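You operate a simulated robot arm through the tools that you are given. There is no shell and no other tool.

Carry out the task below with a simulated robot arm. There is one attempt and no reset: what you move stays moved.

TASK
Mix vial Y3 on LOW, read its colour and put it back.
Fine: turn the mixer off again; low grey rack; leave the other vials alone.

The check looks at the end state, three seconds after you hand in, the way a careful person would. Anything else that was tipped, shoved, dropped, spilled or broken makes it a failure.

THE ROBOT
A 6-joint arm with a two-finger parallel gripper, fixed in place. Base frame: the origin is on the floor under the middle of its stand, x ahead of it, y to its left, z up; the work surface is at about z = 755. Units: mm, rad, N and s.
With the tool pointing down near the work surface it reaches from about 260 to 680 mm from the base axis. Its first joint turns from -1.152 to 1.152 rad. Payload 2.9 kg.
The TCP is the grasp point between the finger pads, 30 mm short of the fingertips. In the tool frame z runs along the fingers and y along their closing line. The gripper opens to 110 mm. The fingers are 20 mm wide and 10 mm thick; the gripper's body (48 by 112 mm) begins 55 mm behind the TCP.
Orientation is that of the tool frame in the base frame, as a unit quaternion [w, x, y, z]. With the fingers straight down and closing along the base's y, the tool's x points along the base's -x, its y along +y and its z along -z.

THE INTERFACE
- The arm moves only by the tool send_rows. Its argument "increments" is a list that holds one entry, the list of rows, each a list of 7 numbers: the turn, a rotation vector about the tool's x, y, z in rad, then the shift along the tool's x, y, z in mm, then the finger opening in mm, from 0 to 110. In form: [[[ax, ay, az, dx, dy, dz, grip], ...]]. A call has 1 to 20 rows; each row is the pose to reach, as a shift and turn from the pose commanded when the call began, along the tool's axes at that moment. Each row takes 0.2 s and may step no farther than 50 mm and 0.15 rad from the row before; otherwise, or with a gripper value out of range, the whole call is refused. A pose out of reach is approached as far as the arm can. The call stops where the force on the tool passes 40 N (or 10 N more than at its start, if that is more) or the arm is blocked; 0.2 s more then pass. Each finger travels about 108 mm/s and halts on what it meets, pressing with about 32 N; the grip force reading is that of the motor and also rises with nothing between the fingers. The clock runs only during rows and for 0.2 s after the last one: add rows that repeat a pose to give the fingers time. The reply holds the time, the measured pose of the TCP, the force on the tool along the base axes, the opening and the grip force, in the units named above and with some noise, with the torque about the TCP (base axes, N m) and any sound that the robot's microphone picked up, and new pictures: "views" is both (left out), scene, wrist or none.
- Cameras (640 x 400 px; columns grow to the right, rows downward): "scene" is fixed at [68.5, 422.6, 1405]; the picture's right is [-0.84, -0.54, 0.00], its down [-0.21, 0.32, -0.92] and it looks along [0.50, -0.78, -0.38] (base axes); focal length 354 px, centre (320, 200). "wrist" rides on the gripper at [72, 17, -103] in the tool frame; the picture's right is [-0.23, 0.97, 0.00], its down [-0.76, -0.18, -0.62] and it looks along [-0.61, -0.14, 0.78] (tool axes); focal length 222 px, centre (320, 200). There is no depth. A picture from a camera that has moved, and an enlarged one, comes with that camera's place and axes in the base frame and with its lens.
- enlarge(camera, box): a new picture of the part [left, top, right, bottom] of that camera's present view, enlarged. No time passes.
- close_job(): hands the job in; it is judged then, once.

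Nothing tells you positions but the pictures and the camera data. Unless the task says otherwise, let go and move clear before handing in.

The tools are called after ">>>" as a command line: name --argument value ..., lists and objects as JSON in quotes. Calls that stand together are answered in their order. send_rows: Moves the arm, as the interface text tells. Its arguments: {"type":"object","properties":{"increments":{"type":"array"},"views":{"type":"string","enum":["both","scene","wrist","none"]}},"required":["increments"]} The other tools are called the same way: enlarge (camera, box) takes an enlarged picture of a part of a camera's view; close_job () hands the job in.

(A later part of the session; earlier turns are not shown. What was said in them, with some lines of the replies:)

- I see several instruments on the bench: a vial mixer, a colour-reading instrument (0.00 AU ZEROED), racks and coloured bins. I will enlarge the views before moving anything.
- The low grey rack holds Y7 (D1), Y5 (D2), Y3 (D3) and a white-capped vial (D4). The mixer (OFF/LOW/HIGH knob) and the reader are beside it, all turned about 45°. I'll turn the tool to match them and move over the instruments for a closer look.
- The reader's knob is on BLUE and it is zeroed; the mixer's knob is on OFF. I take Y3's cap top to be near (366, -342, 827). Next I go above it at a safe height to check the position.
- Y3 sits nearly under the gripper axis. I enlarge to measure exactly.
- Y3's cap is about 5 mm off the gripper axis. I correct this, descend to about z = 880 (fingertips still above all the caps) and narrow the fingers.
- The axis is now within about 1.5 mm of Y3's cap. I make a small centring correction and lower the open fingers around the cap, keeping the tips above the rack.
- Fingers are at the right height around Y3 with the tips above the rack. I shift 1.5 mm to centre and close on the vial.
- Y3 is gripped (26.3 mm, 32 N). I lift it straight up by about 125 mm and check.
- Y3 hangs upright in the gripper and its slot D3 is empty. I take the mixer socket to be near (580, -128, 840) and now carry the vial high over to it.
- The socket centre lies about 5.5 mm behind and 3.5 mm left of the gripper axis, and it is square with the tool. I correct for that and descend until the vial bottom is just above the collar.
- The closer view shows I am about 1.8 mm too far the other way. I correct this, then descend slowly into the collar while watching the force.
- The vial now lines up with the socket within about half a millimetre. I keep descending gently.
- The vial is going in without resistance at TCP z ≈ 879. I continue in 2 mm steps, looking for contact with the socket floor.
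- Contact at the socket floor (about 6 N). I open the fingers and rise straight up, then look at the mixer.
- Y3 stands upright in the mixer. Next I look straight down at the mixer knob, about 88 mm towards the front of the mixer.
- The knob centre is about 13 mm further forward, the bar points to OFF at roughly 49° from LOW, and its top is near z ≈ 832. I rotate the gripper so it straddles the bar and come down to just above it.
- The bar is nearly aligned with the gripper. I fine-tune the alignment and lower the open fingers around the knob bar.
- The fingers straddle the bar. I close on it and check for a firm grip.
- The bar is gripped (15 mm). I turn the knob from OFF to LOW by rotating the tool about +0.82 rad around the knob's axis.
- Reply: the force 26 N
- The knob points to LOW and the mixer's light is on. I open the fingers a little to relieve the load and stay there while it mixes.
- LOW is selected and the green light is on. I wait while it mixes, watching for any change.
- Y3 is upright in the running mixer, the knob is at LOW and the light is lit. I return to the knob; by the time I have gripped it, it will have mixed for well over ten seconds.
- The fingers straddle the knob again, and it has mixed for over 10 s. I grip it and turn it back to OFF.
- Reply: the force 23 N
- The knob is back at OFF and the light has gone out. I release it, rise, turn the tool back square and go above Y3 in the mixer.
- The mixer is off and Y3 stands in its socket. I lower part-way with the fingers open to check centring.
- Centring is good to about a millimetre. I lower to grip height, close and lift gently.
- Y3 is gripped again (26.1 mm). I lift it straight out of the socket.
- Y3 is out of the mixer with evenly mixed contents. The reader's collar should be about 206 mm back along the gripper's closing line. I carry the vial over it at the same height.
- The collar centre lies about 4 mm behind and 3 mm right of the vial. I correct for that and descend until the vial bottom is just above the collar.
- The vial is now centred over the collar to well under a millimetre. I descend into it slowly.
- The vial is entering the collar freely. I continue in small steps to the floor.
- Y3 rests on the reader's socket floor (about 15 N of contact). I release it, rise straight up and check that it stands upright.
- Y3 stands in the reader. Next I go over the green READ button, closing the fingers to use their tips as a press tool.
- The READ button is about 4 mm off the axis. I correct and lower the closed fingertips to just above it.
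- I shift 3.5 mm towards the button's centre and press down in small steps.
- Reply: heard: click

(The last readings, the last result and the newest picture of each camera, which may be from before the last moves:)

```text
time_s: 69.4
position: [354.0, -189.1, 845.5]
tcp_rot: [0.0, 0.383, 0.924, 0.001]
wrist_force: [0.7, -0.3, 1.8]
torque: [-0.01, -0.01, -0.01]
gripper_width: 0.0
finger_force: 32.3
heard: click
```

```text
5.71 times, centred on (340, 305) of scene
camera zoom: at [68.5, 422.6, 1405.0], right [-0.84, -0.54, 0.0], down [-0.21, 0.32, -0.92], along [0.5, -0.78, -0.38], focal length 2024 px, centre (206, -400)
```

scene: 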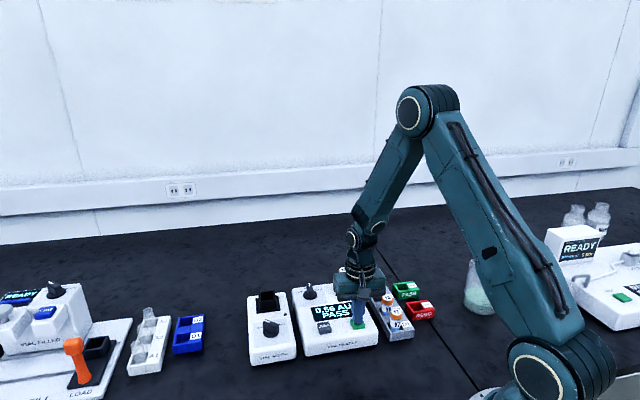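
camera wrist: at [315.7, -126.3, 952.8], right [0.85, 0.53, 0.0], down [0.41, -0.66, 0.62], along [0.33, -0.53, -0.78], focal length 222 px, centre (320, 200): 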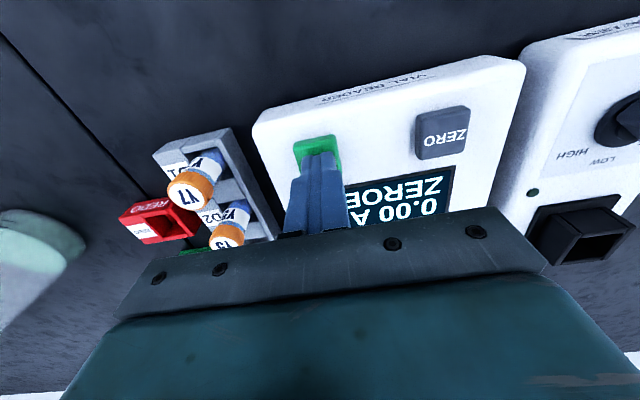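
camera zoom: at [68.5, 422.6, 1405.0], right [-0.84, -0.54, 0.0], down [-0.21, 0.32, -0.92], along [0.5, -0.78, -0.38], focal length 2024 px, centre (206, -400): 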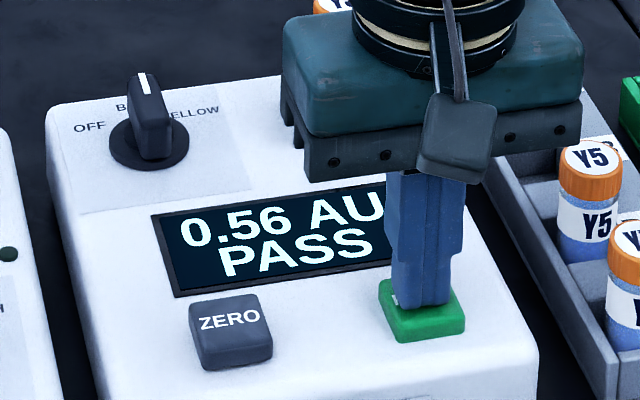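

The button clicked and the display shows 0.56 AU PASS for Y3. I rise and go back above Y3 in the reader.

>>> send_rows --increments '[[[0, 0, 0, 0, 0, -10, 0], [0, 0, 0, 0, 0, -40, 0], [0, 0, 0, 0, 0, -80, 0], [0, 0, 0, 0, 0, -118, 10], [0, 0, 0, -25, -1, -130, 30], [0, 0, 0, -60, -2, -130, 50], [0, 0, 0, -95, -3, -130, 70], [0, 0, 0, -125, -3.6, -130, 70], [0, 0, 0, -138.5, -3.6, -130, 70], [0, 0, 0, -138.5, -3.6, -130, 70], [0, 0, 0, -138.5, -3.6, -130, 70]]]'

>>> enlarge --camera "wrist" --box '[240, 20, 400, 180]'

>>> enlarge --camera "scene" --box '[285, 250, 405, 350]'

```text
time_s: 71.8
position: [449.4, -290.2, 973.1]
tcp_rot: [0.0, 0.383, 0.924, 0.0]
wrist_force: [0.4, 0.4, -0.4]
torque: [-0.04, 0.0, 0.0]
gripper_width: 70.0
finger_force: 0.0
camera wrist: at [410.7, -227.5, 1076.4], right [0.85, 0.53, 0.0], down [0.41, -0.66, 0.62], along [0.33, -0.53, -0.78], focal length 222 px, centre (320, 200)
```

scene: 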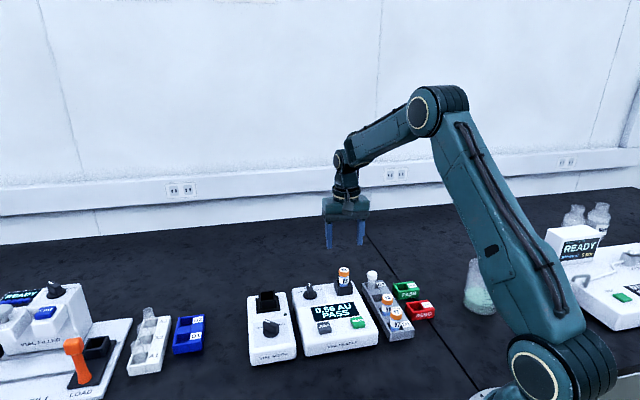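
wrist: 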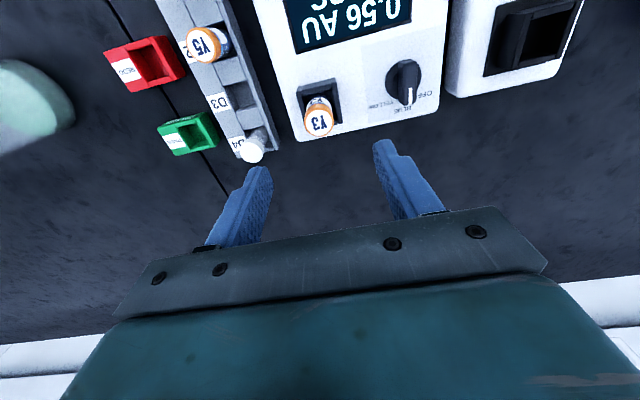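

```text
2.50 times, centred on (320, 100) of wrist
camera zoom: at [410.7, -227.5, 1076.4], right [0.85, 0.53, 0.0], down [0.41, -0.66, 0.62], along [0.33, -0.53, -0.78], focal length 555 px, centre (320, 450)
```

zoom: 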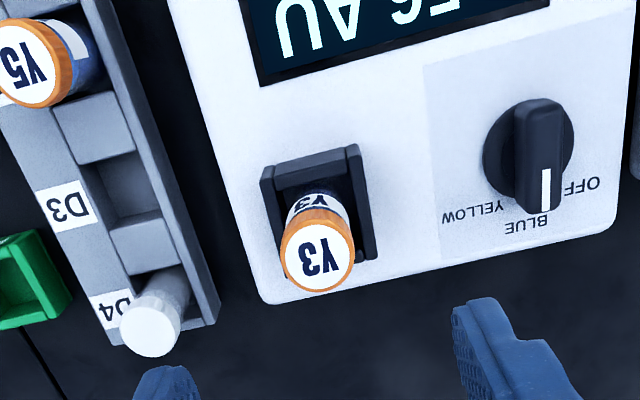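

```text
4.00 times, centred on (345, 300) of scene
camera zoom: at [68.5, 422.6, 1405.0], right [-0.84, -0.54, 0.0], down [-0.21, 0.32, -0.92], along [0.5, -0.78, -0.38], focal length 1417 px, centre (220, -200)
```

zoom: 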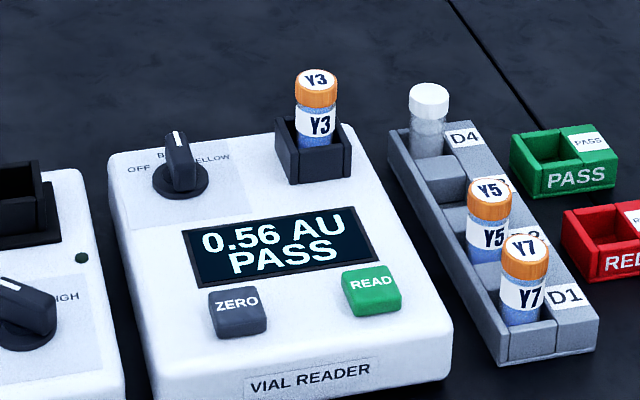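

0.56 AU / PASS is on the display. Y3 is directly under the gripper, so I descend part-way and re-check centring.

>>> send_rows --increments '[[[0, 0, 0, 0.5, 0, 20, 64], [0, 0, 0, 0.5, 0, 45, 58], [0, 0, 0, 0.5, 0, 65, 52], [0, 0, 0, 0.5, 0, 80, 52], [0, 0, 0, 0.5, 0, 88, 52], [0, 0, 0, 0.5, 0, 88, 52], [0, 0, 0, 0.5, 0, 88, 52]]]'

>>> enlarge --camera "wrist" --box '[240, 90, 400, 230]'

>>> enlarge --camera "scene" --box '[310, 230, 390, 320]'

```text
time_s: 73.4
position: [448.3, -288.7, 885.3]
tcp_rot: [0.0, 0.382, 0.924, -0.001]
wrist_force: [-0.2, 0.0, 0.1]
torque: [-0.03, -0.01, 0.0]
gripper_width: 52.1
finger_force: 0.1
camera wrist: at [409.4, -226.9, 990.2], right [0.85, 0.53, 0.0], down [0.41, -0.66, 0.62], along [0.33, -0.53, -0.78], focal length 222 px, centre (320, 200)
```

scene: 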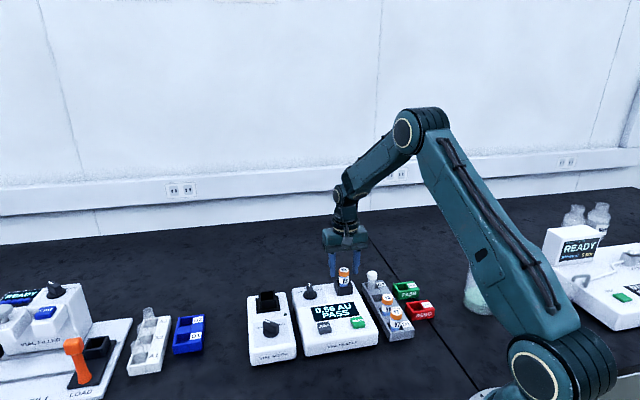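
wrist: 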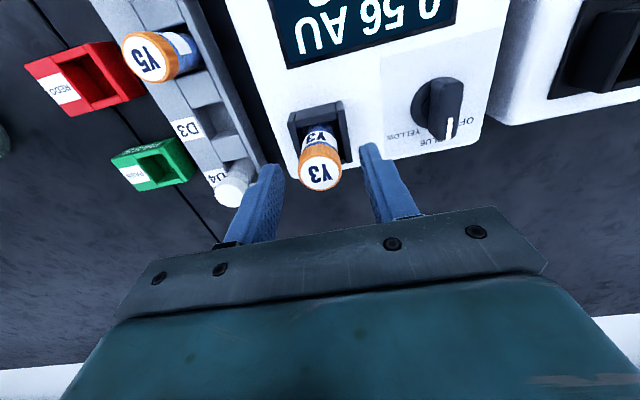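

```text
2.86 times, centred on (320, 160) of wrist
camera zoom: at [409.4, -226.9, 990.2], right [0.85, 0.53, 0.0], down [0.41, -0.66, 0.62], along [0.33, -0.53, -0.78], focal length 635 px, centre (320, 314)
```

zoom: 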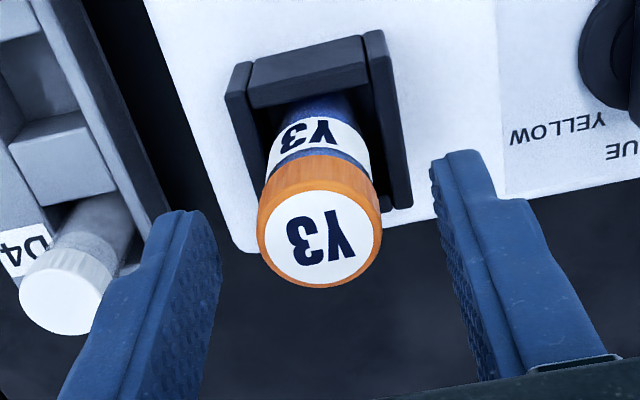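

```text
4.44 times, centred on (350, 275) of scene
camera zoom: at [68.5, 422.6, 1405.0], right [-0.84, -0.54, 0.0], down [-0.21, 0.32, -0.92], along [0.5, -0.78, -0.38], focal length 1575 px, centre (187, -133)
```

zoom: 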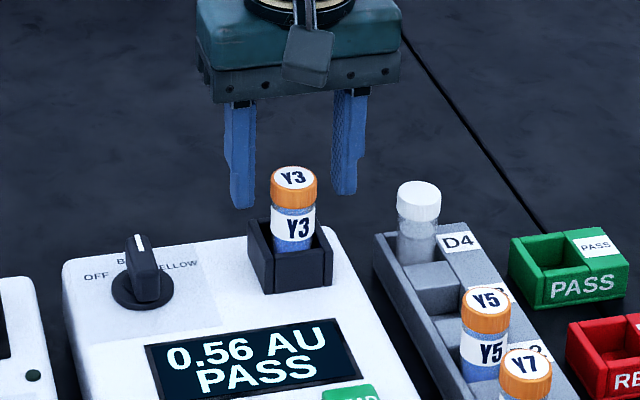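

Centred to about a millimetre. I lower to grip height, close and lift out.

>>> send_rows --increments '[[[0, 0, 0, 0.8, 0.5, 6, 52], [0, 0, 0, 0.8, 0.5, 12, 52], [0, 0, 0, 0.8, 0.5, 16, 52], [0, 0, 0, 0.8, 0.5, 16, 52], [0, 0, 0, 0.8, 0.5, 16, 36], [0, 0, 0, 0.8, 0.5, 16, 26], [0, 0, 0, 0.8, 0.5, 16, 20], [0, 0, 0, 0.8, 0.5, 16, 20]]]' --views "wrist"

>>> enlarge --camera "wrist" --box '[280, 110, 360, 220]'

>>> enlarge --camera "scene" --box '[310, 230, 390, 320]'

```text
time_s: 75.2
position: [449.2, -288.8, 870.8]
tcp_rot: [0.0, 0.383, 0.924, 0.0]
wrist_force: [-0.5, 0.1, 0.8]
torque: [0.0, 0.0, 0.02]
gripper_width: 26.6
finger_force: 31.7
camera wrist: at [410.0, -226.0, 974.1], right [0.85, 0.53, 0.0], down [0.41, -0.66, 0.62], along [0.33, -0.53, -0.78], focal length 222 px, centre (320, 200)
```

wrist: 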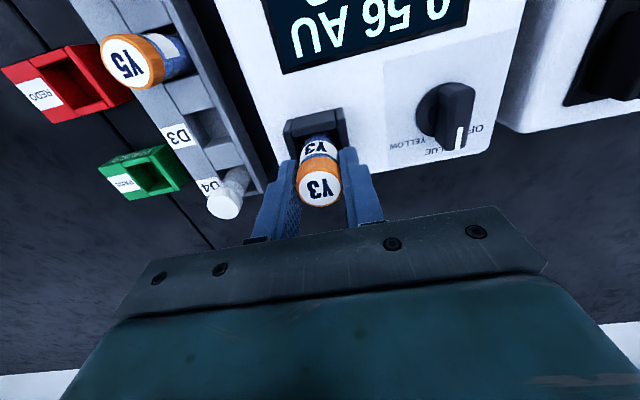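

```text
3.64 times, centred on (320, 165) of wrist
camera zoom: at [410.0, -226.0, 974.1], right [0.85, 0.53, 0.0], down [0.41, -0.66, 0.62], along [0.33, -0.53, -0.78], focal length 808 px, centre (320, 327)
```

zoom: 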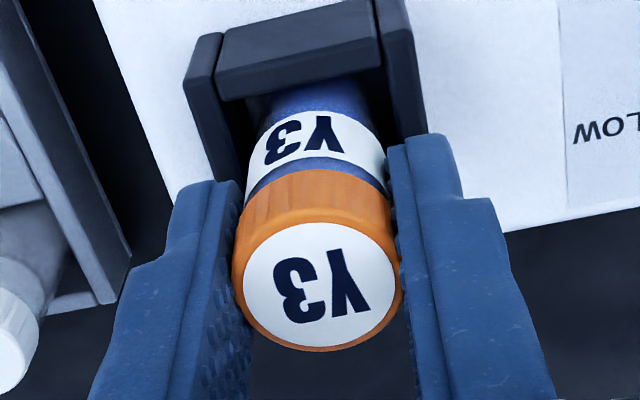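

```text
4.44 times, centred on (350, 275) of scene
camera zoom: at [68.5, 422.6, 1405.0], right [-0.84, -0.54, 0.0], down [-0.21, 0.32, -0.92], along [0.5, -0.78, -0.38], focal length 1575 px, centre (187, -133)
```

zoom: 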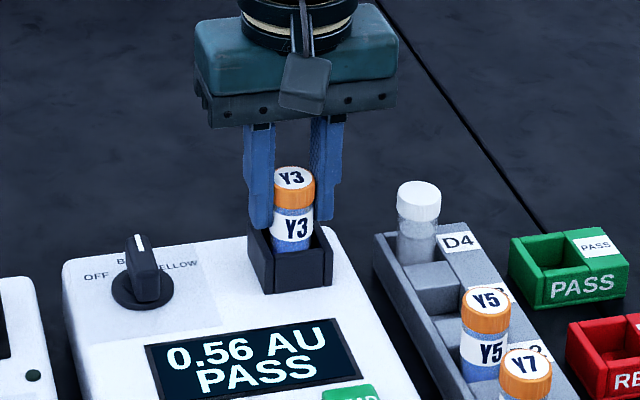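

Y3 is gripped (26.6 mm). I lift it clear and carry it back above its empty slot D3.

>>> send_rows --increments '[[[0, 0, 0, 0, 0, -8, 20], [0, 0, 0, 0, 0, -20, 20], [0, 0, 0, 0, 0, -38, 20], [0, 0, 0, 0, 0, -60, 20], [0, 0, 0, 0, 0, -80, 20], [0, 0, 0, 0, 0, -89, 20], [0, 0, 0, 5, -20, -89, 20], [0, 0, 0, 12, -48, -89, 20], [0, 0, 0, 19, -76, -89, 20], [0, 0, 0, 23.7, -92, -89, 20], [0, 0, 0, 23.7, -95.6, -89, 20], [0, 0, 0, 23.7, -95.6, -89, 20], [0, 0, 0, 23.7, -95.6, -89, 20], [0, 0, 0, 23.7, -95.6, -89, 20]]]'

>>> enlarge --camera "wrist" --box '[270, 60, 370, 220]'

>>> enlarge --camera "wrist" --box '[280, 70, 360, 150]'

>>> enlarge --camera "scene" --box '[345, 220, 435, 340]'

```text
time_s: 78.2
position: [363.7, -338.2, 960.2]
tcp_rot: [-0.001, 0.383, 0.924, 0.0]
wrist_force: [0.9, 1.0, -0.9]
torque: [-0.01, 0.01, 0.01]
gripper_width: 26.0
finger_force: 31.9
camera wrist: at [324.7, -276.2, 1063.8], right [0.85, 0.53, 0.0], down [0.41, -0.66, 0.62], along [0.33, -0.53, -0.78], focal length 222 px, centre (320, 200)
```

scene: 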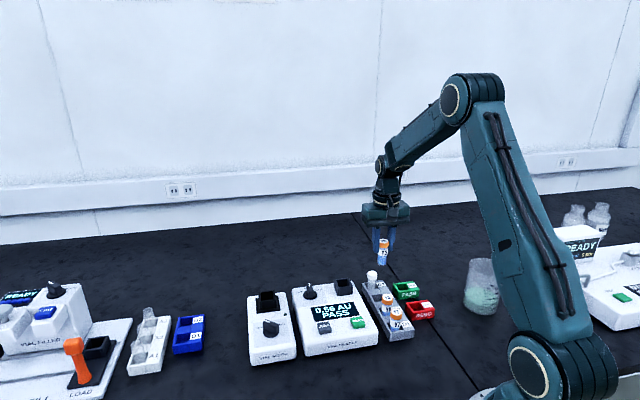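
wrist: 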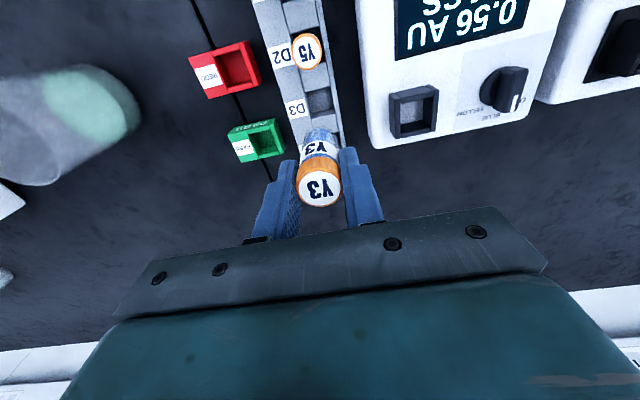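

```text
2.50 times, centred on (320, 140) of wrist
camera zoom: at [324.7, -276.2, 1063.8], right [0.85, 0.53, 0.0], down [0.41, -0.66, 0.62], along [0.33, -0.53, -0.78], focal length 555 px, centre (320, 350)
```

zoom: 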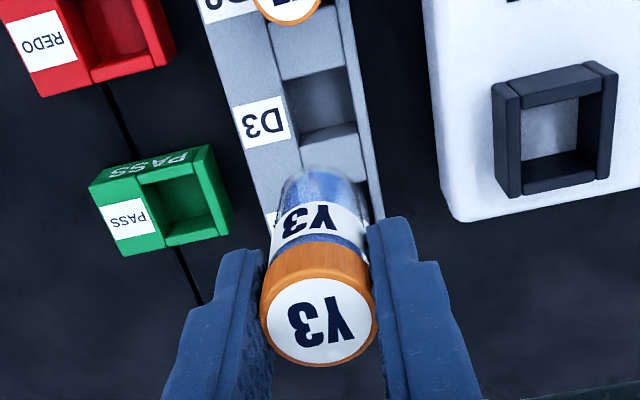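

```text
5.00 times, centred on (320, 110) of wrist
camera zoom: at [324.7, -276.2, 1063.8], right [0.85, 0.53, 0.0], down [0.41, -0.66, 0.62], along [0.33, -0.53, -0.78], focal length 1111 px, centre (320, 650)
```

zoom: 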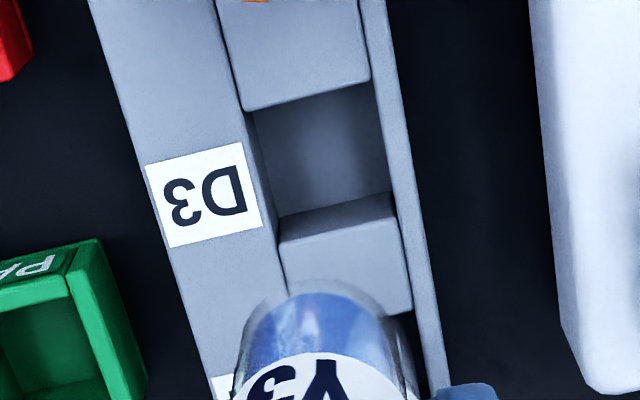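

```text
3.33 times, centred on (390, 280) of scene
camera zoom: at [68.5, 422.6, 1405.0], right [-0.84, -0.54, 0.0], down [-0.21, 0.32, -0.92], along [0.5, -0.78, -0.38], focal length 1181 px, centre (87, -67)
```

zoom: 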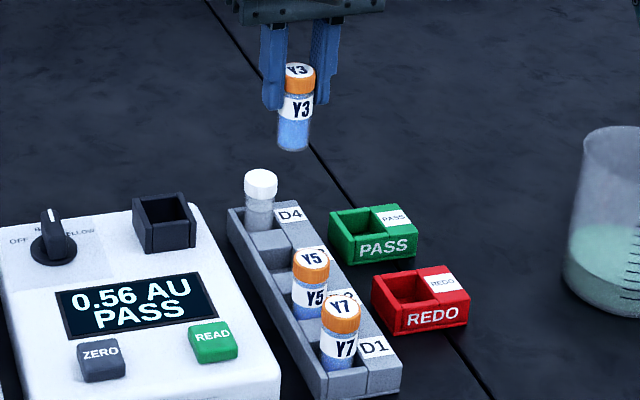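

Slot D3 is below the vial, only 1–2 mm off. I descend until the vial bottom is just above the rack and check again.

>>> send_rows --increments '[[[0, 0, 0, -1, -0.4, 20, 20], [0, 0, 0, -1, -0.4, 45, 20], [0, 0, 0, -1, -0.4, 70, 20], [0, 0, 0, -1, -0.4, 90, 20], [0, 0, 0, -1, -0.4, 102, 20], [0, 0, 0, -1, -0.4, 106, 20], [0, 0, 0, -1, -0.4, 106, 20], [0, 0, 0, -1, -0.4, 106, 20]]]'

>>> enlarge --camera "wrist" --box '[280, 80, 360, 160]'

>>> enlarge --camera "wrist" --box '[240, 80, 400, 220]'

>>> enlarge --camera "scene" --box '[355, 250, 425, 330]'

```text
time_s: 80.0
position: [365.7, -339.3, 852.1]
tcp_rot: [0.0, 0.383, 0.924, 0.0]
wrist_force: [-0.4, 0.5, 0.5]
torque: [0.01, 0.01, 0.02]
gripper_width: 26.6
finger_force: 31.3
camera wrist: at [327.3, -277.1, 956.2], right [0.85, 0.53, 0.0], down [0.41, -0.66, 0.62], along [0.33, -0.53, -0.78], focal length 222 px, centre (320, 200)
```

scene: 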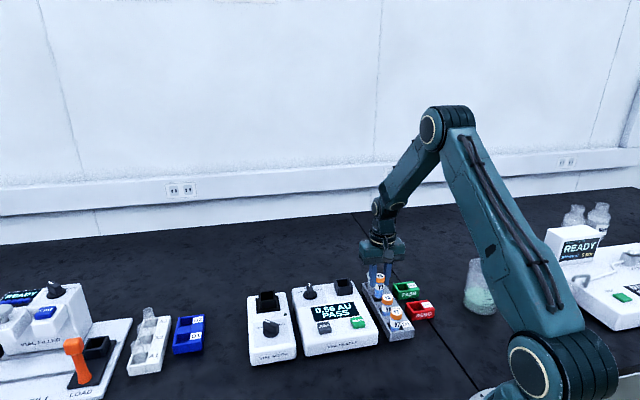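
wrist: 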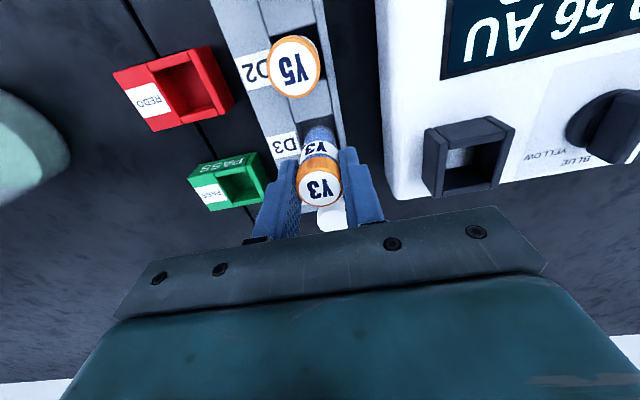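

```text
5.00 times, centred on (320, 120) of wrist
camera zoom: at [327.3, -277.1, 956.2], right [0.85, 0.53, 0.0], down [0.41, -0.66, 0.62], along [0.33, -0.53, -0.78], focal length 1111 px, centre (320, 600)
```

zoom: 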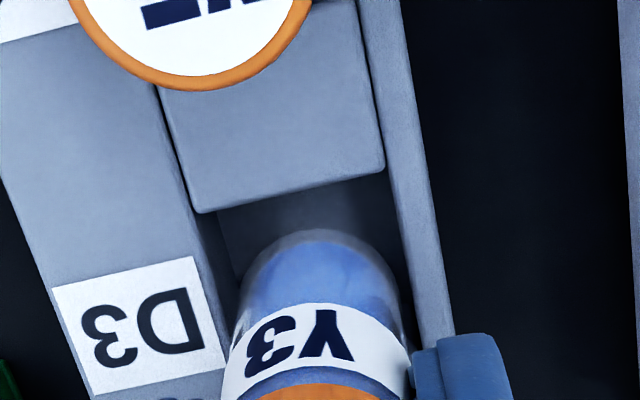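

```text
2.86 times, centred on (320, 150) of wrist
camera zoom: at [327.3, -277.1, 956.2], right [0.85, 0.53, 0.0], down [0.41, -0.66, 0.62], along [0.33, -0.53, -0.78], focal length 635 px, centre (320, 343)
```

zoom: 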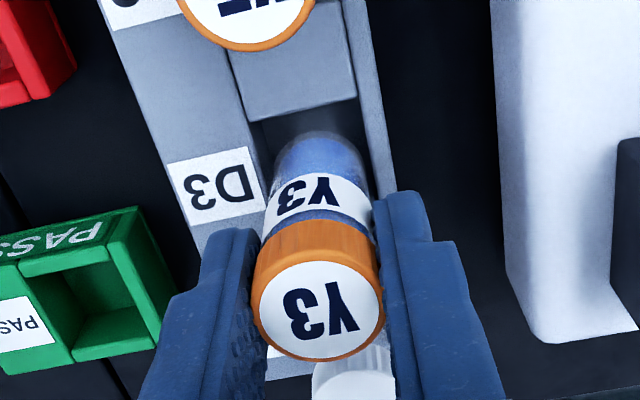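

```text
5.00 times, centred on (390, 290) of scene
camera zoom: at [68.5, 422.6, 1405.0], right [-0.84, -0.54, 0.0], down [-0.21, 0.32, -0.92], along [0.5, -0.78, -0.38], focal length 1771 px, centre (-30, -250)
```

zoom: 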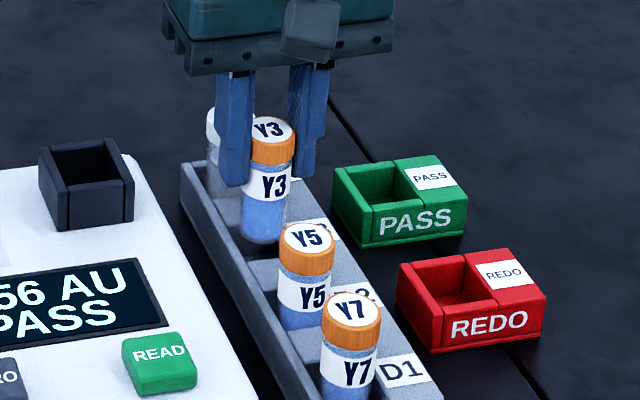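

>>> send_rows --increments '[[[0, 0, 0, -0.4, -1.4, 1, 20], [0, 0, 0, -0.4, -1.4, 3, 20], [0, 0, 0, -0.4, -1.4, 5, 20], [0, 0, 0, -0.4, -1.4, 5, 20], [0, 0, 0, -0.4, -1.4, 5, 20]]]'

>>> enlarge --camera "wrist" --box '[280, 80, 360, 160]'

>>> enlarge --camera "scene" --box '[365, 250, 415, 320]'

```text
time_s: 81.2
position: [364.5, -341.1, 847.5]
tcp_rot: [0.0, 0.383, 0.924, 0.0]
wrist_force: [-0.2, -0.3, -1.4]
torque: [-0.01, -0.01, 0.01]
gripper_width: 26.0
finger_force: 31.8
camera wrist: at [325.6, -278.8, 951.8], right [0.85, 0.53, 0.0], down [0.41, -0.66, 0.62], along [0.33, -0.53, -0.78], focal length 222 px, centre (320, 200)
```

scene: 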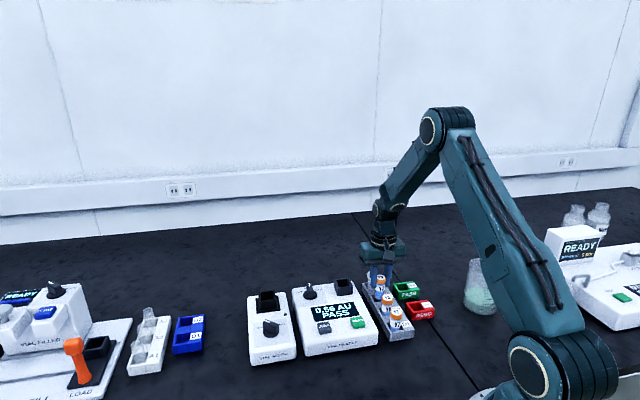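
wrist: 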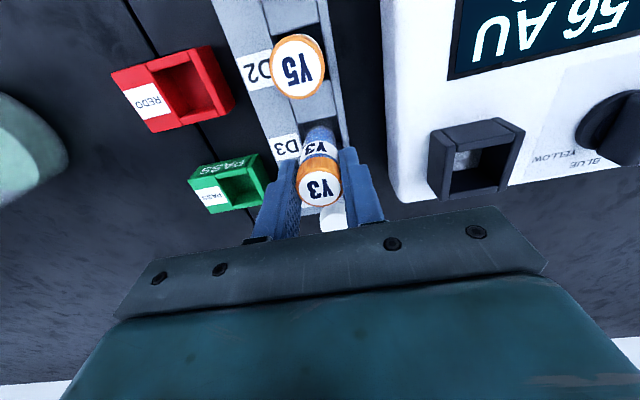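

```text
5.00 times, centred on (320, 120) of wrist
camera zoom: at [325.6, -278.8, 951.8], right [0.85, 0.53, 0.0], down [0.41, -0.66, 0.62], along [0.33, -0.53, -0.78], focal length 1111 px, centre (320, 600)
```

zoom: 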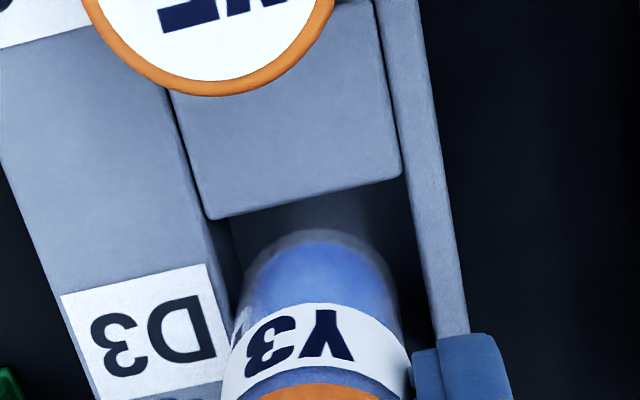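

```text
5.71 times, centred on (390, 285) of scene
camera zoom: at [68.5, 422.6, 1405.0], right [-0.84, -0.54, 0.0], down [-0.21, 0.32, -0.92], along [0.5, -0.78, -0.38], focal length 2024 px, centre (-80, -286)
```

zoom: 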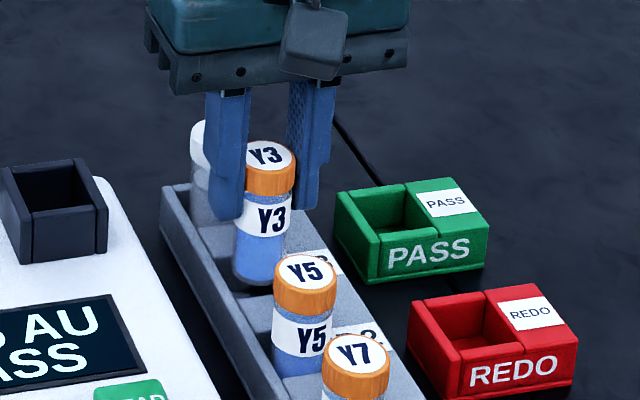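

>>> send_rows --increments '[[[0, 0, 0, 0, 0.8, 0, 20], [0, 0, 0, 0, 0.8, 1, 20], [0, 0, 0, 0, 0.8, 2, 20], [0, 0, 0, 0, 0.8, 2, 20], [0, 0, 0, 0, 0.8, 2, 20]]]' --views "wrist"

>>> enlarge --camera "wrist" --box '[280, 80, 360, 160]'

>>> enlarge --camera "scene" --box '[365, 250, 415, 320]'

```text
time_s: 82.4
position: [364.8, -341.0, 847.5]
tcp_rot: [0.0, 0.382, 0.924, 0.0]
wrist_force: [-0.8, 0.6, -0.5]
torque: [0.01, 0.03, 0.02]
gripper_width: 26.3
finger_force: 32.1
camera wrist: at [325.8, -278.3, 950.4], right [0.85, 0.53, 0.0], down [0.41, -0.66, 0.62], along [0.33, -0.53, -0.78], focal length 222 px, centre (320, 200)
```

wrist: 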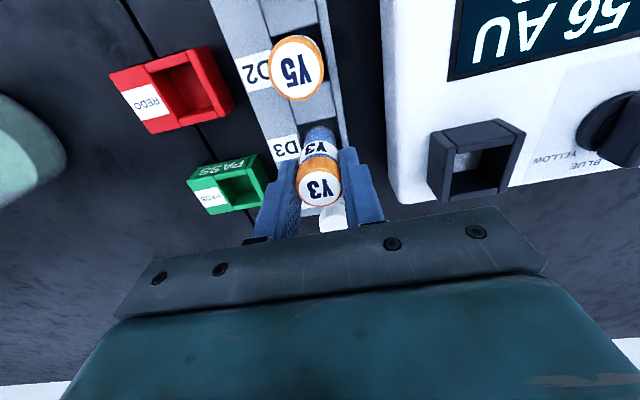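

```text
5.00 times, centred on (320, 120) of wrist
camera zoom: at [325.8, -278.3, 950.4], right [0.85, 0.53, 0.0], down [0.41, -0.66, 0.62], along [0.33, -0.53, -0.78], focal length 1111 px, centre (320, 600)
```

zoom: 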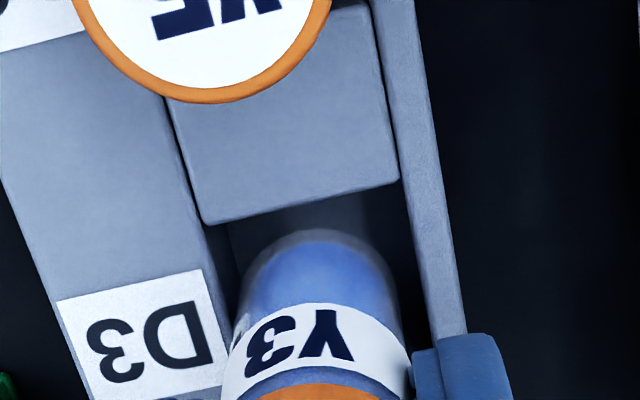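

```text
5.71 times, centred on (390, 285) of scene
camera zoom: at [68.5, 422.6, 1405.0], right [-0.84, -0.54, 0.0], down [-0.21, 0.32, -0.92], along [0.5, -0.78, -0.38], focal length 2024 px, centre (-80, -286)
```

zoom: 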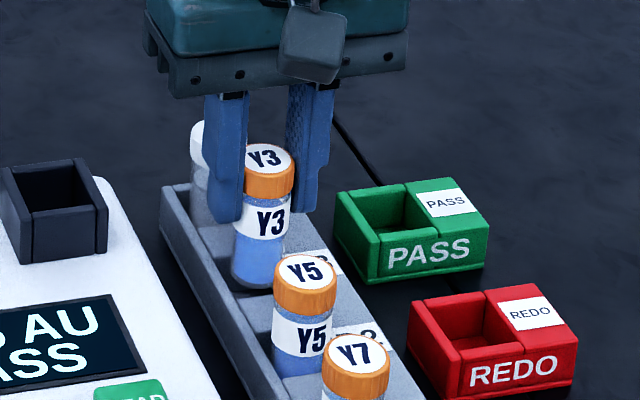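

The vial is now centred in the slot to within about 0.6 mm. I lower it in slowly.

>>> send_rows --increments '[[[0, 0, 0, 0, 0.4, 2, 20], [0, 0, 0, 0, 0.4, 4, 20], [0, 0, 0, 0, 0.4, 7, 20], [0, 0, 0, 0, 0.4, 10, 20], [0, 0, 0, 0, 0.4, 12, 20], [0, 0, 0, 0, 0.4, 12, 20]]]'

>>> enlarge --camera "scene" --box '[365, 250, 415, 320]'

>>> enlarge --camera "wrist" --box '[260, 80, 380, 220]'

```text
time_s: 83.8
position: [365.8, -339.7, 834.8]
tcp_rot: [0.0, 0.382, 0.924, 0.0]
wrist_force: [-0.3, -0.2, -0.3]
torque: [0.0, 0.02, 0.01]
gripper_width: 26.2
finger_force: 32.0
camera wrist: at [326.5, -277.9, 939.0], right [0.85, 0.53, 0.0], down [0.41, -0.66, 0.62], along [0.33, -0.53, -0.78], focal length 222 px, centre (320, 200)
```

scene: 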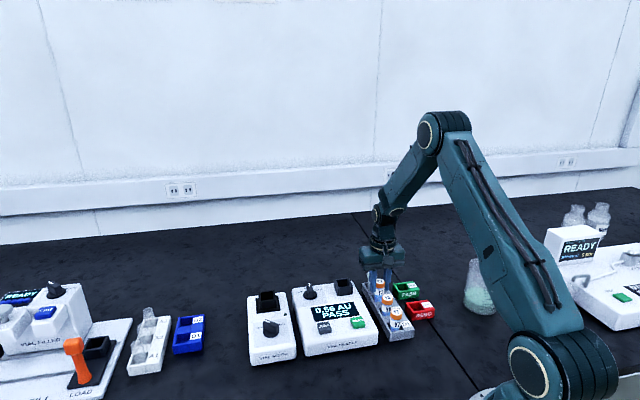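
wrist: 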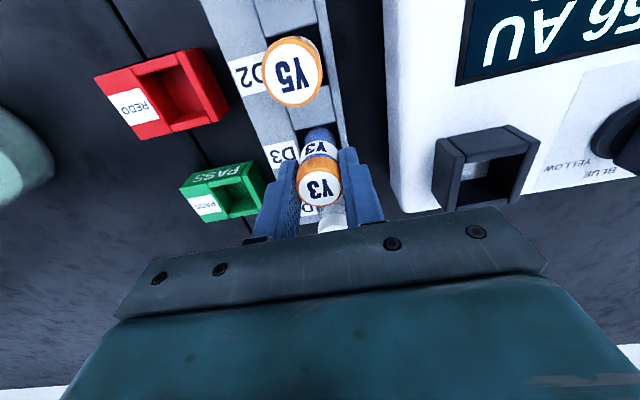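

```text
5.71 times, centred on (390, 285) of scene
camera zoom: at [68.5, 422.6, 1405.0], right [-0.84, -0.54, 0.0], down [-0.21, 0.32, -0.92], along [0.5, -0.78, -0.38], focal length 2024 px, centre (-80, -286)
```

zoom: 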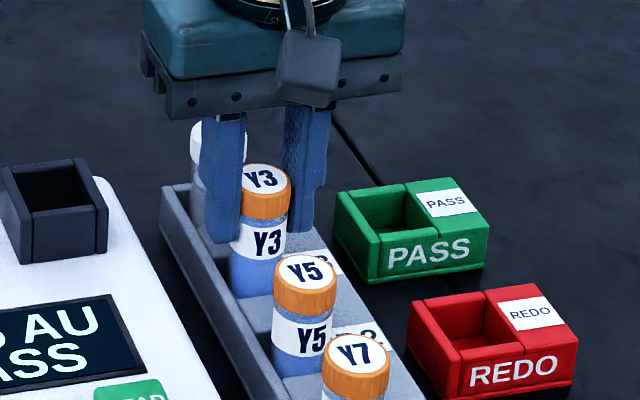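

```text
2.86 times, centred on (320, 150) of wrist
camera zoom: at [326.5, -277.9, 939.0], right [0.85, 0.53, 0.0], down [0.41, -0.66, 0.62], along [0.33, -0.53, -0.78], focal length 635 px, centre (320, 343)
```

zoom: 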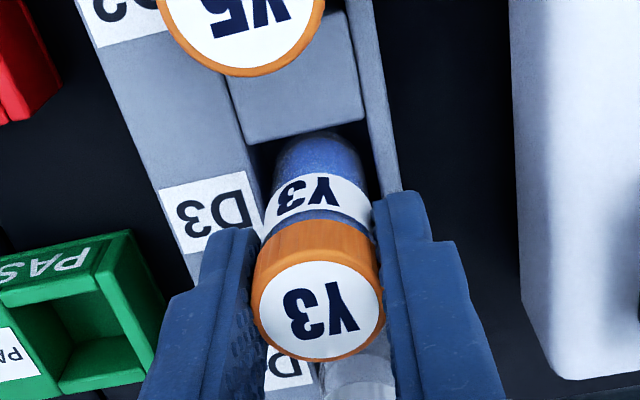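

The vial is inside slot D3 with no side load. I continue in small steps until it touches the rack floor.

>>> send_rows --increments '[[[0, 0, 0, 0, 0, 2, 20], [0, 0, 0, 0, 0, 4, 20], [0, 0, 0, 0, 0, 6, 20], [0, 0, 0, 0, 0, 6, 20]]]' --views "none"

>>> send_rows --increments '[[[0, 0, 0, 0, 0, 1, 20], [0, 0, 0, 0, 0, 1.5, 20], [0, 0, 0, 0, 0, 1.5, 20]]]' --views "none"

```text
time_s: 84.8
position: [364.5, -339.0, 827.9]
tcp_rot: [0.0, 0.383, 0.924, 0.0]
wrist_force: [-0.7, 0.8, 0.0]
torque: [-0.02, 0.02, 0.01]
gripper_width: 26.4
finger_force: 32.1
```

```text
time_s: 85.6
position: [364.2, -340.3, 827.0]
tcp_rot: [0.0, 0.383, 0.924, 0.0]
wrist_force: [-0.5, -0.6, -0.4]
torque: [0.02, 0.0, 0.01]
gripper_width: 26.2
finger_force: 32.0
```

>>> send_rows --increments '[[[0, 0, 0, 0, 0, 1, 20], [0, 0, 0, 0, 0, 1.5, 20], [0, 0, 0, 0, 0, 1.5, 20]]]' --views "none"

>>> send_rows --increments '[[[0, 0, 0, 0, 0, 1, 20], [0, 0, 0, 0, 0, 1.2, 20], [0, 0, 0, 0, 0, 1.2, 20]]]'

>>> enlarge --camera "scene" --box '[365, 250, 415, 320]'

```text
time_s: 86.4
position: [365.2, -341.8, 824.6]
tcp_rot: [0.0, 0.382, 0.924, 0.001]
wrist_force: [0.5, -0.1, 0.2]
torque: [0.01, -0.01, -0.01]
gripper_width: 26.1
finger_force: 32.3
```

```text
time_s: 87.2
position: [365.4, -341.1, 824.9]
tcp_rot: [0.0, 0.382, 0.924, 0.0]
wrist_force: [-0.4, 0.1, -0.4]
torque: [0.02, 0.0, -0.01]
gripper_width: 26.4
finger_force: 32.1
camera wrist: at [326.0, -278.1, 928.4], right [0.85, 0.53, 0.0], down [0.41, -0.66, 0.62], along [0.33, -0.53, -0.78], focal length 222 px, centre (320, 200)
```

scene: 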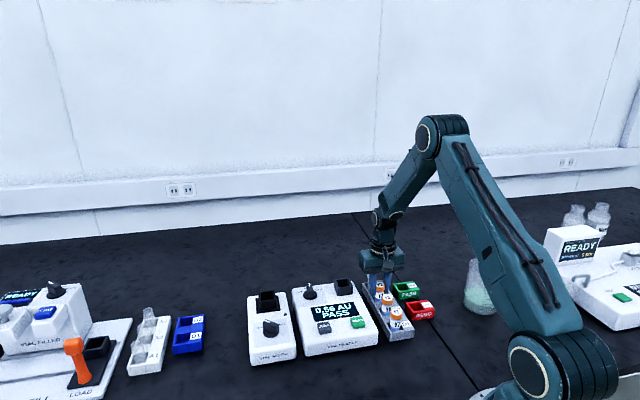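
wrist: 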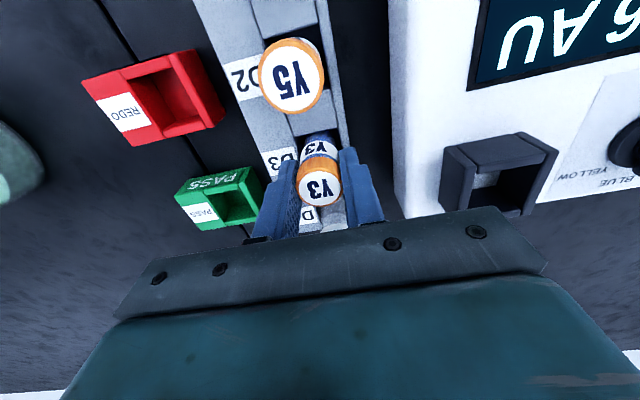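

```text
5.71 times, centred on (390, 285) of scene
camera zoom: at [68.5, 422.6, 1405.0], right [-0.84, -0.54, 0.0], down [-0.21, 0.32, -0.92], along [0.5, -0.78, -0.38], focal length 2024 px, centre (-80, -286)
```

zoom: 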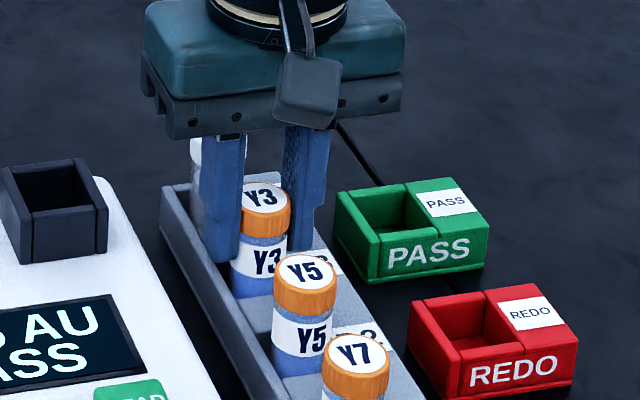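

>>> send_rows --increments '[[[0, 0, 0, 0, 0, 0.7, 20], [0, 0, 0, 0, 0, 1.2, 20], [0, 0, 0, 0, 0, 1.2, 20]]]' --views "none"

>>> send_rows --increments '[[[0, 0, 0, 0, 0, 0.7, 20], [0, 0, 0, 0, 0, 1.2, 20], [0, 0, 0, 0, 0, 1.2, 20]]]' --views "none"

```text
time_s: 88.0
position: [363.8, -340.3, 823.1]
tcp_rot: [0.0, 0.382, 0.924, 0.0]
wrist_force: [-3.6, 2.1, 16.1]
torque: [0.09, 0.32, 0.0]
gripper_width: 26.2
finger_force: 32.4
```

```text
time_s: 88.8
position: [366.2, -340.0, 822.9]
tcp_rot: [0.002, 0.383, 0.924, -0.001]
wrist_force: [-1.1, -3.1, 18.1]
torque: [-0.22, 0.07, -0.01]
gripper_width: 26.3
finger_force: 31.6
```

The vial touches the rack floor at its original height. I open the fingers and rise straight up.

>>> send_rows --increments '[[[0, 0, 0, 0, 0, -1, 26], [0, 0, 0, 0, 0, -1, 34], [0, 0, 0, 0, 0, -1, 44], [0, 0, 0, 0, 0, -1, 50], [0, 0, 0, 0, 0, -1, 50], [0, 0, 0, 0, 0, -12, 50], [0, 0, 0, 0, 0, -30, 50], [0, 0, 0, 0, 0, -60, 50], [0, 0, 0, 0, 0, -100, 50], [0, 0, 0, 0, 0, -130, 50], [0, 0, 0, 0, 0, -130, 50]]]'

>>> enlarge --camera "scene" --box '[350, 250, 440, 350]'

>>> enlarge --camera "wrist" --box '[220, 0, 420, 180]'

```text
time_s: 91.2
position: [364.9, -339.4, 953.2]
tcp_rot: [-0.001, 0.383, 0.924, 0.0]
wrist_force: [-0.5, -0.3, 0.3]
torque: [0.02, -0.02, 0.0]
gripper_width: 50.1
finger_force: 0.1
camera wrist: at [326.2, -276.2, 1056.9], right [0.85, 0.53, 0.0], down [0.41, -0.66, 0.62], along [0.33, -0.53, -0.78], focal length 222 px, centre (320, 200)
```

scene: 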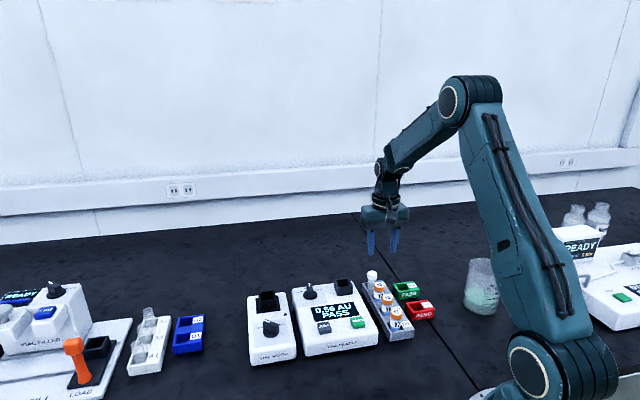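
wrist: 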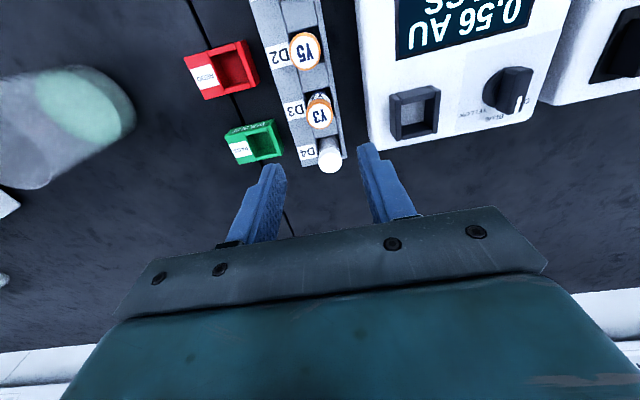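

```text
4.00 times, centred on (395, 300) of scene
camera zoom: at [68.5, 422.6, 1405.0], right [-0.84, -0.54, 0.0], down [-0.21, 0.32, -0.92], along [0.5, -0.78, -0.38], focal length 1417 px, centre (20, -200)
```

zoom: 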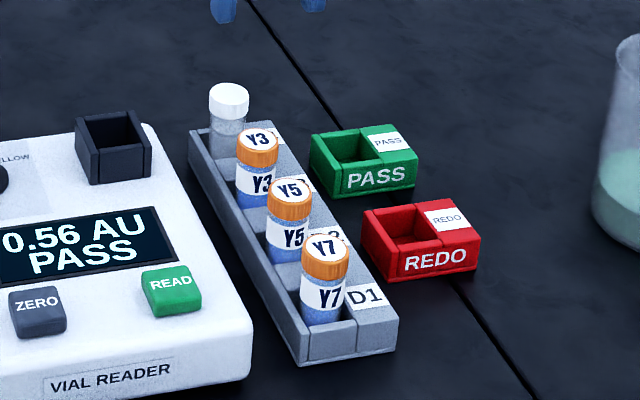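

```text
2.22 times, centred on (320, 90) of wrist
camera zoom: at [326.2, -276.2, 1056.9], right [0.85, 0.53, 0.0], down [0.41, -0.66, 0.62], along [0.33, -0.53, -0.78], focal length 494 px, centre (320, 444)
```

zoom: 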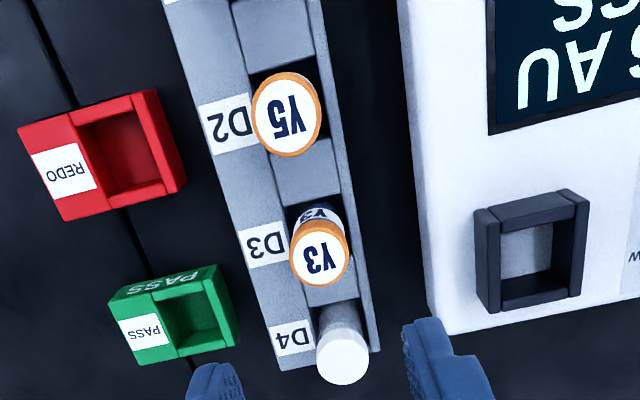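

Y3 is back upright in D3 and the other vials look untouched. I check the mixer one last time while moving the arm further clear.

>>> send_rows --increments '[[[0, 0, 0, 0, 0, -40, 60], [0, 0, 0, 0, 0, -80, 80], [0, 0, 0, 0, 0, -120, 80], [0, 0, 0, 0, 0, -140, 80], [0, 0, 0, 0, 0, -140, 80]]]'

>>> enlarge --camera "scene" --box '[230, 240, 450, 380]'

>>> enlarge --camera "scene" --box '[240, 280, 310, 340]'

```text
time_s: 92.4
position: [366.5, -340.7, 1094.5]
tcp_rot: [0.0, 0.383, 0.924, 0.0]
wrist_force: [0.3, -0.4, 0.1]
torque: [0.01, 0.01, 0.0]
gripper_width: 80.1
finger_force: 0.1
camera wrist: at [327.3, -278.0, 1197.7], right [0.85, 0.53, 0.0], down [0.41, -0.66, 0.62], along [0.33, -0.53, -0.78], focal length 222 px, centre (320, 200)
```

scene: 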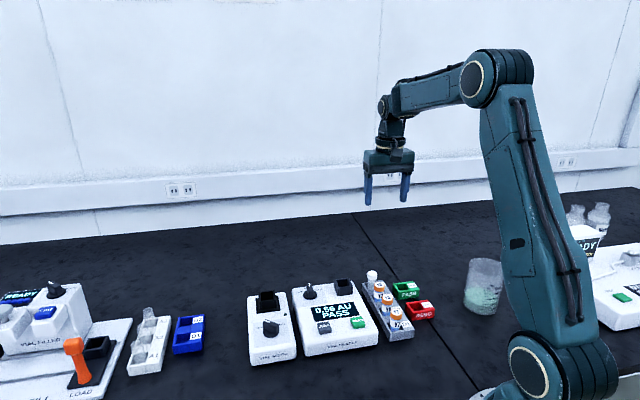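
wrist: 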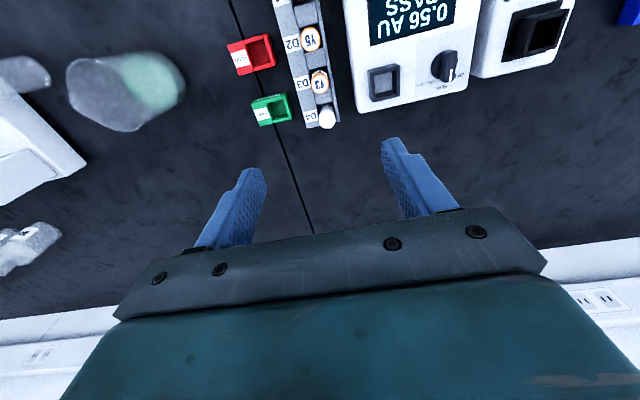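

```text
2.86 times, centred on (340, 310) of scene
camera zoom: at [68.5, 422.6, 1405.0], right [-0.84, -0.54, 0.0], down [-0.21, 0.32, -0.92], along [0.5, -0.78, -0.38], focal length 1012 px, centre (263, -114)
```

zoom: 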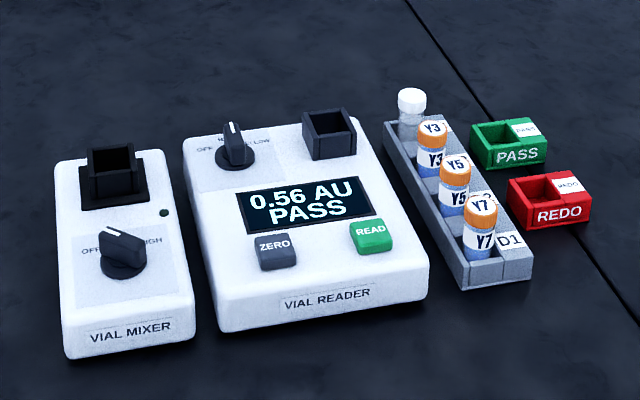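

```text
6.67 times, centred on (275, 310) of scene
camera zoom: at [68.5, 422.6, 1405.0], right [-0.84, -0.54, 0.0], down [-0.21, 0.32, -0.92], along [0.5, -0.78, -0.38], focal length 2362 px, centre (620, -533)
```

zoom: 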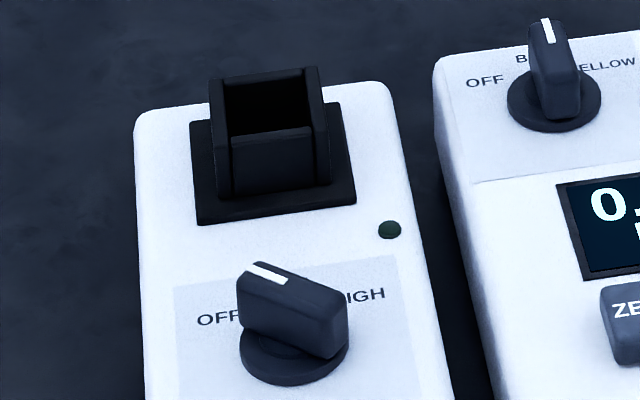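

Everything matches the starting layout: Y3 is in D3 of the low grey rack, and the mixer is OFF with its light out. The reader shows 0.56 AU PASS, the other vials and bins have not moved, and the arm is clear. I hand in.

>>> close_job

```text
The job is handed in.
```

I mixed vial Y3 on LOW for about 12 seconds, read it, and put it back upright in D3 of the low grey rack. The reading was **0.56 AU, PASS**.

- **Mixer:** it is turned back to OFF and its light is out.
- **Reader:** its knob was already on BLUE and it showed ZEROED. I left both as they were, so the reading is on that setting.
- **Other vials:** none of them was touched, and nothing else on the bench looks moved.

The gripper is empty and the arm is clear of the bench.
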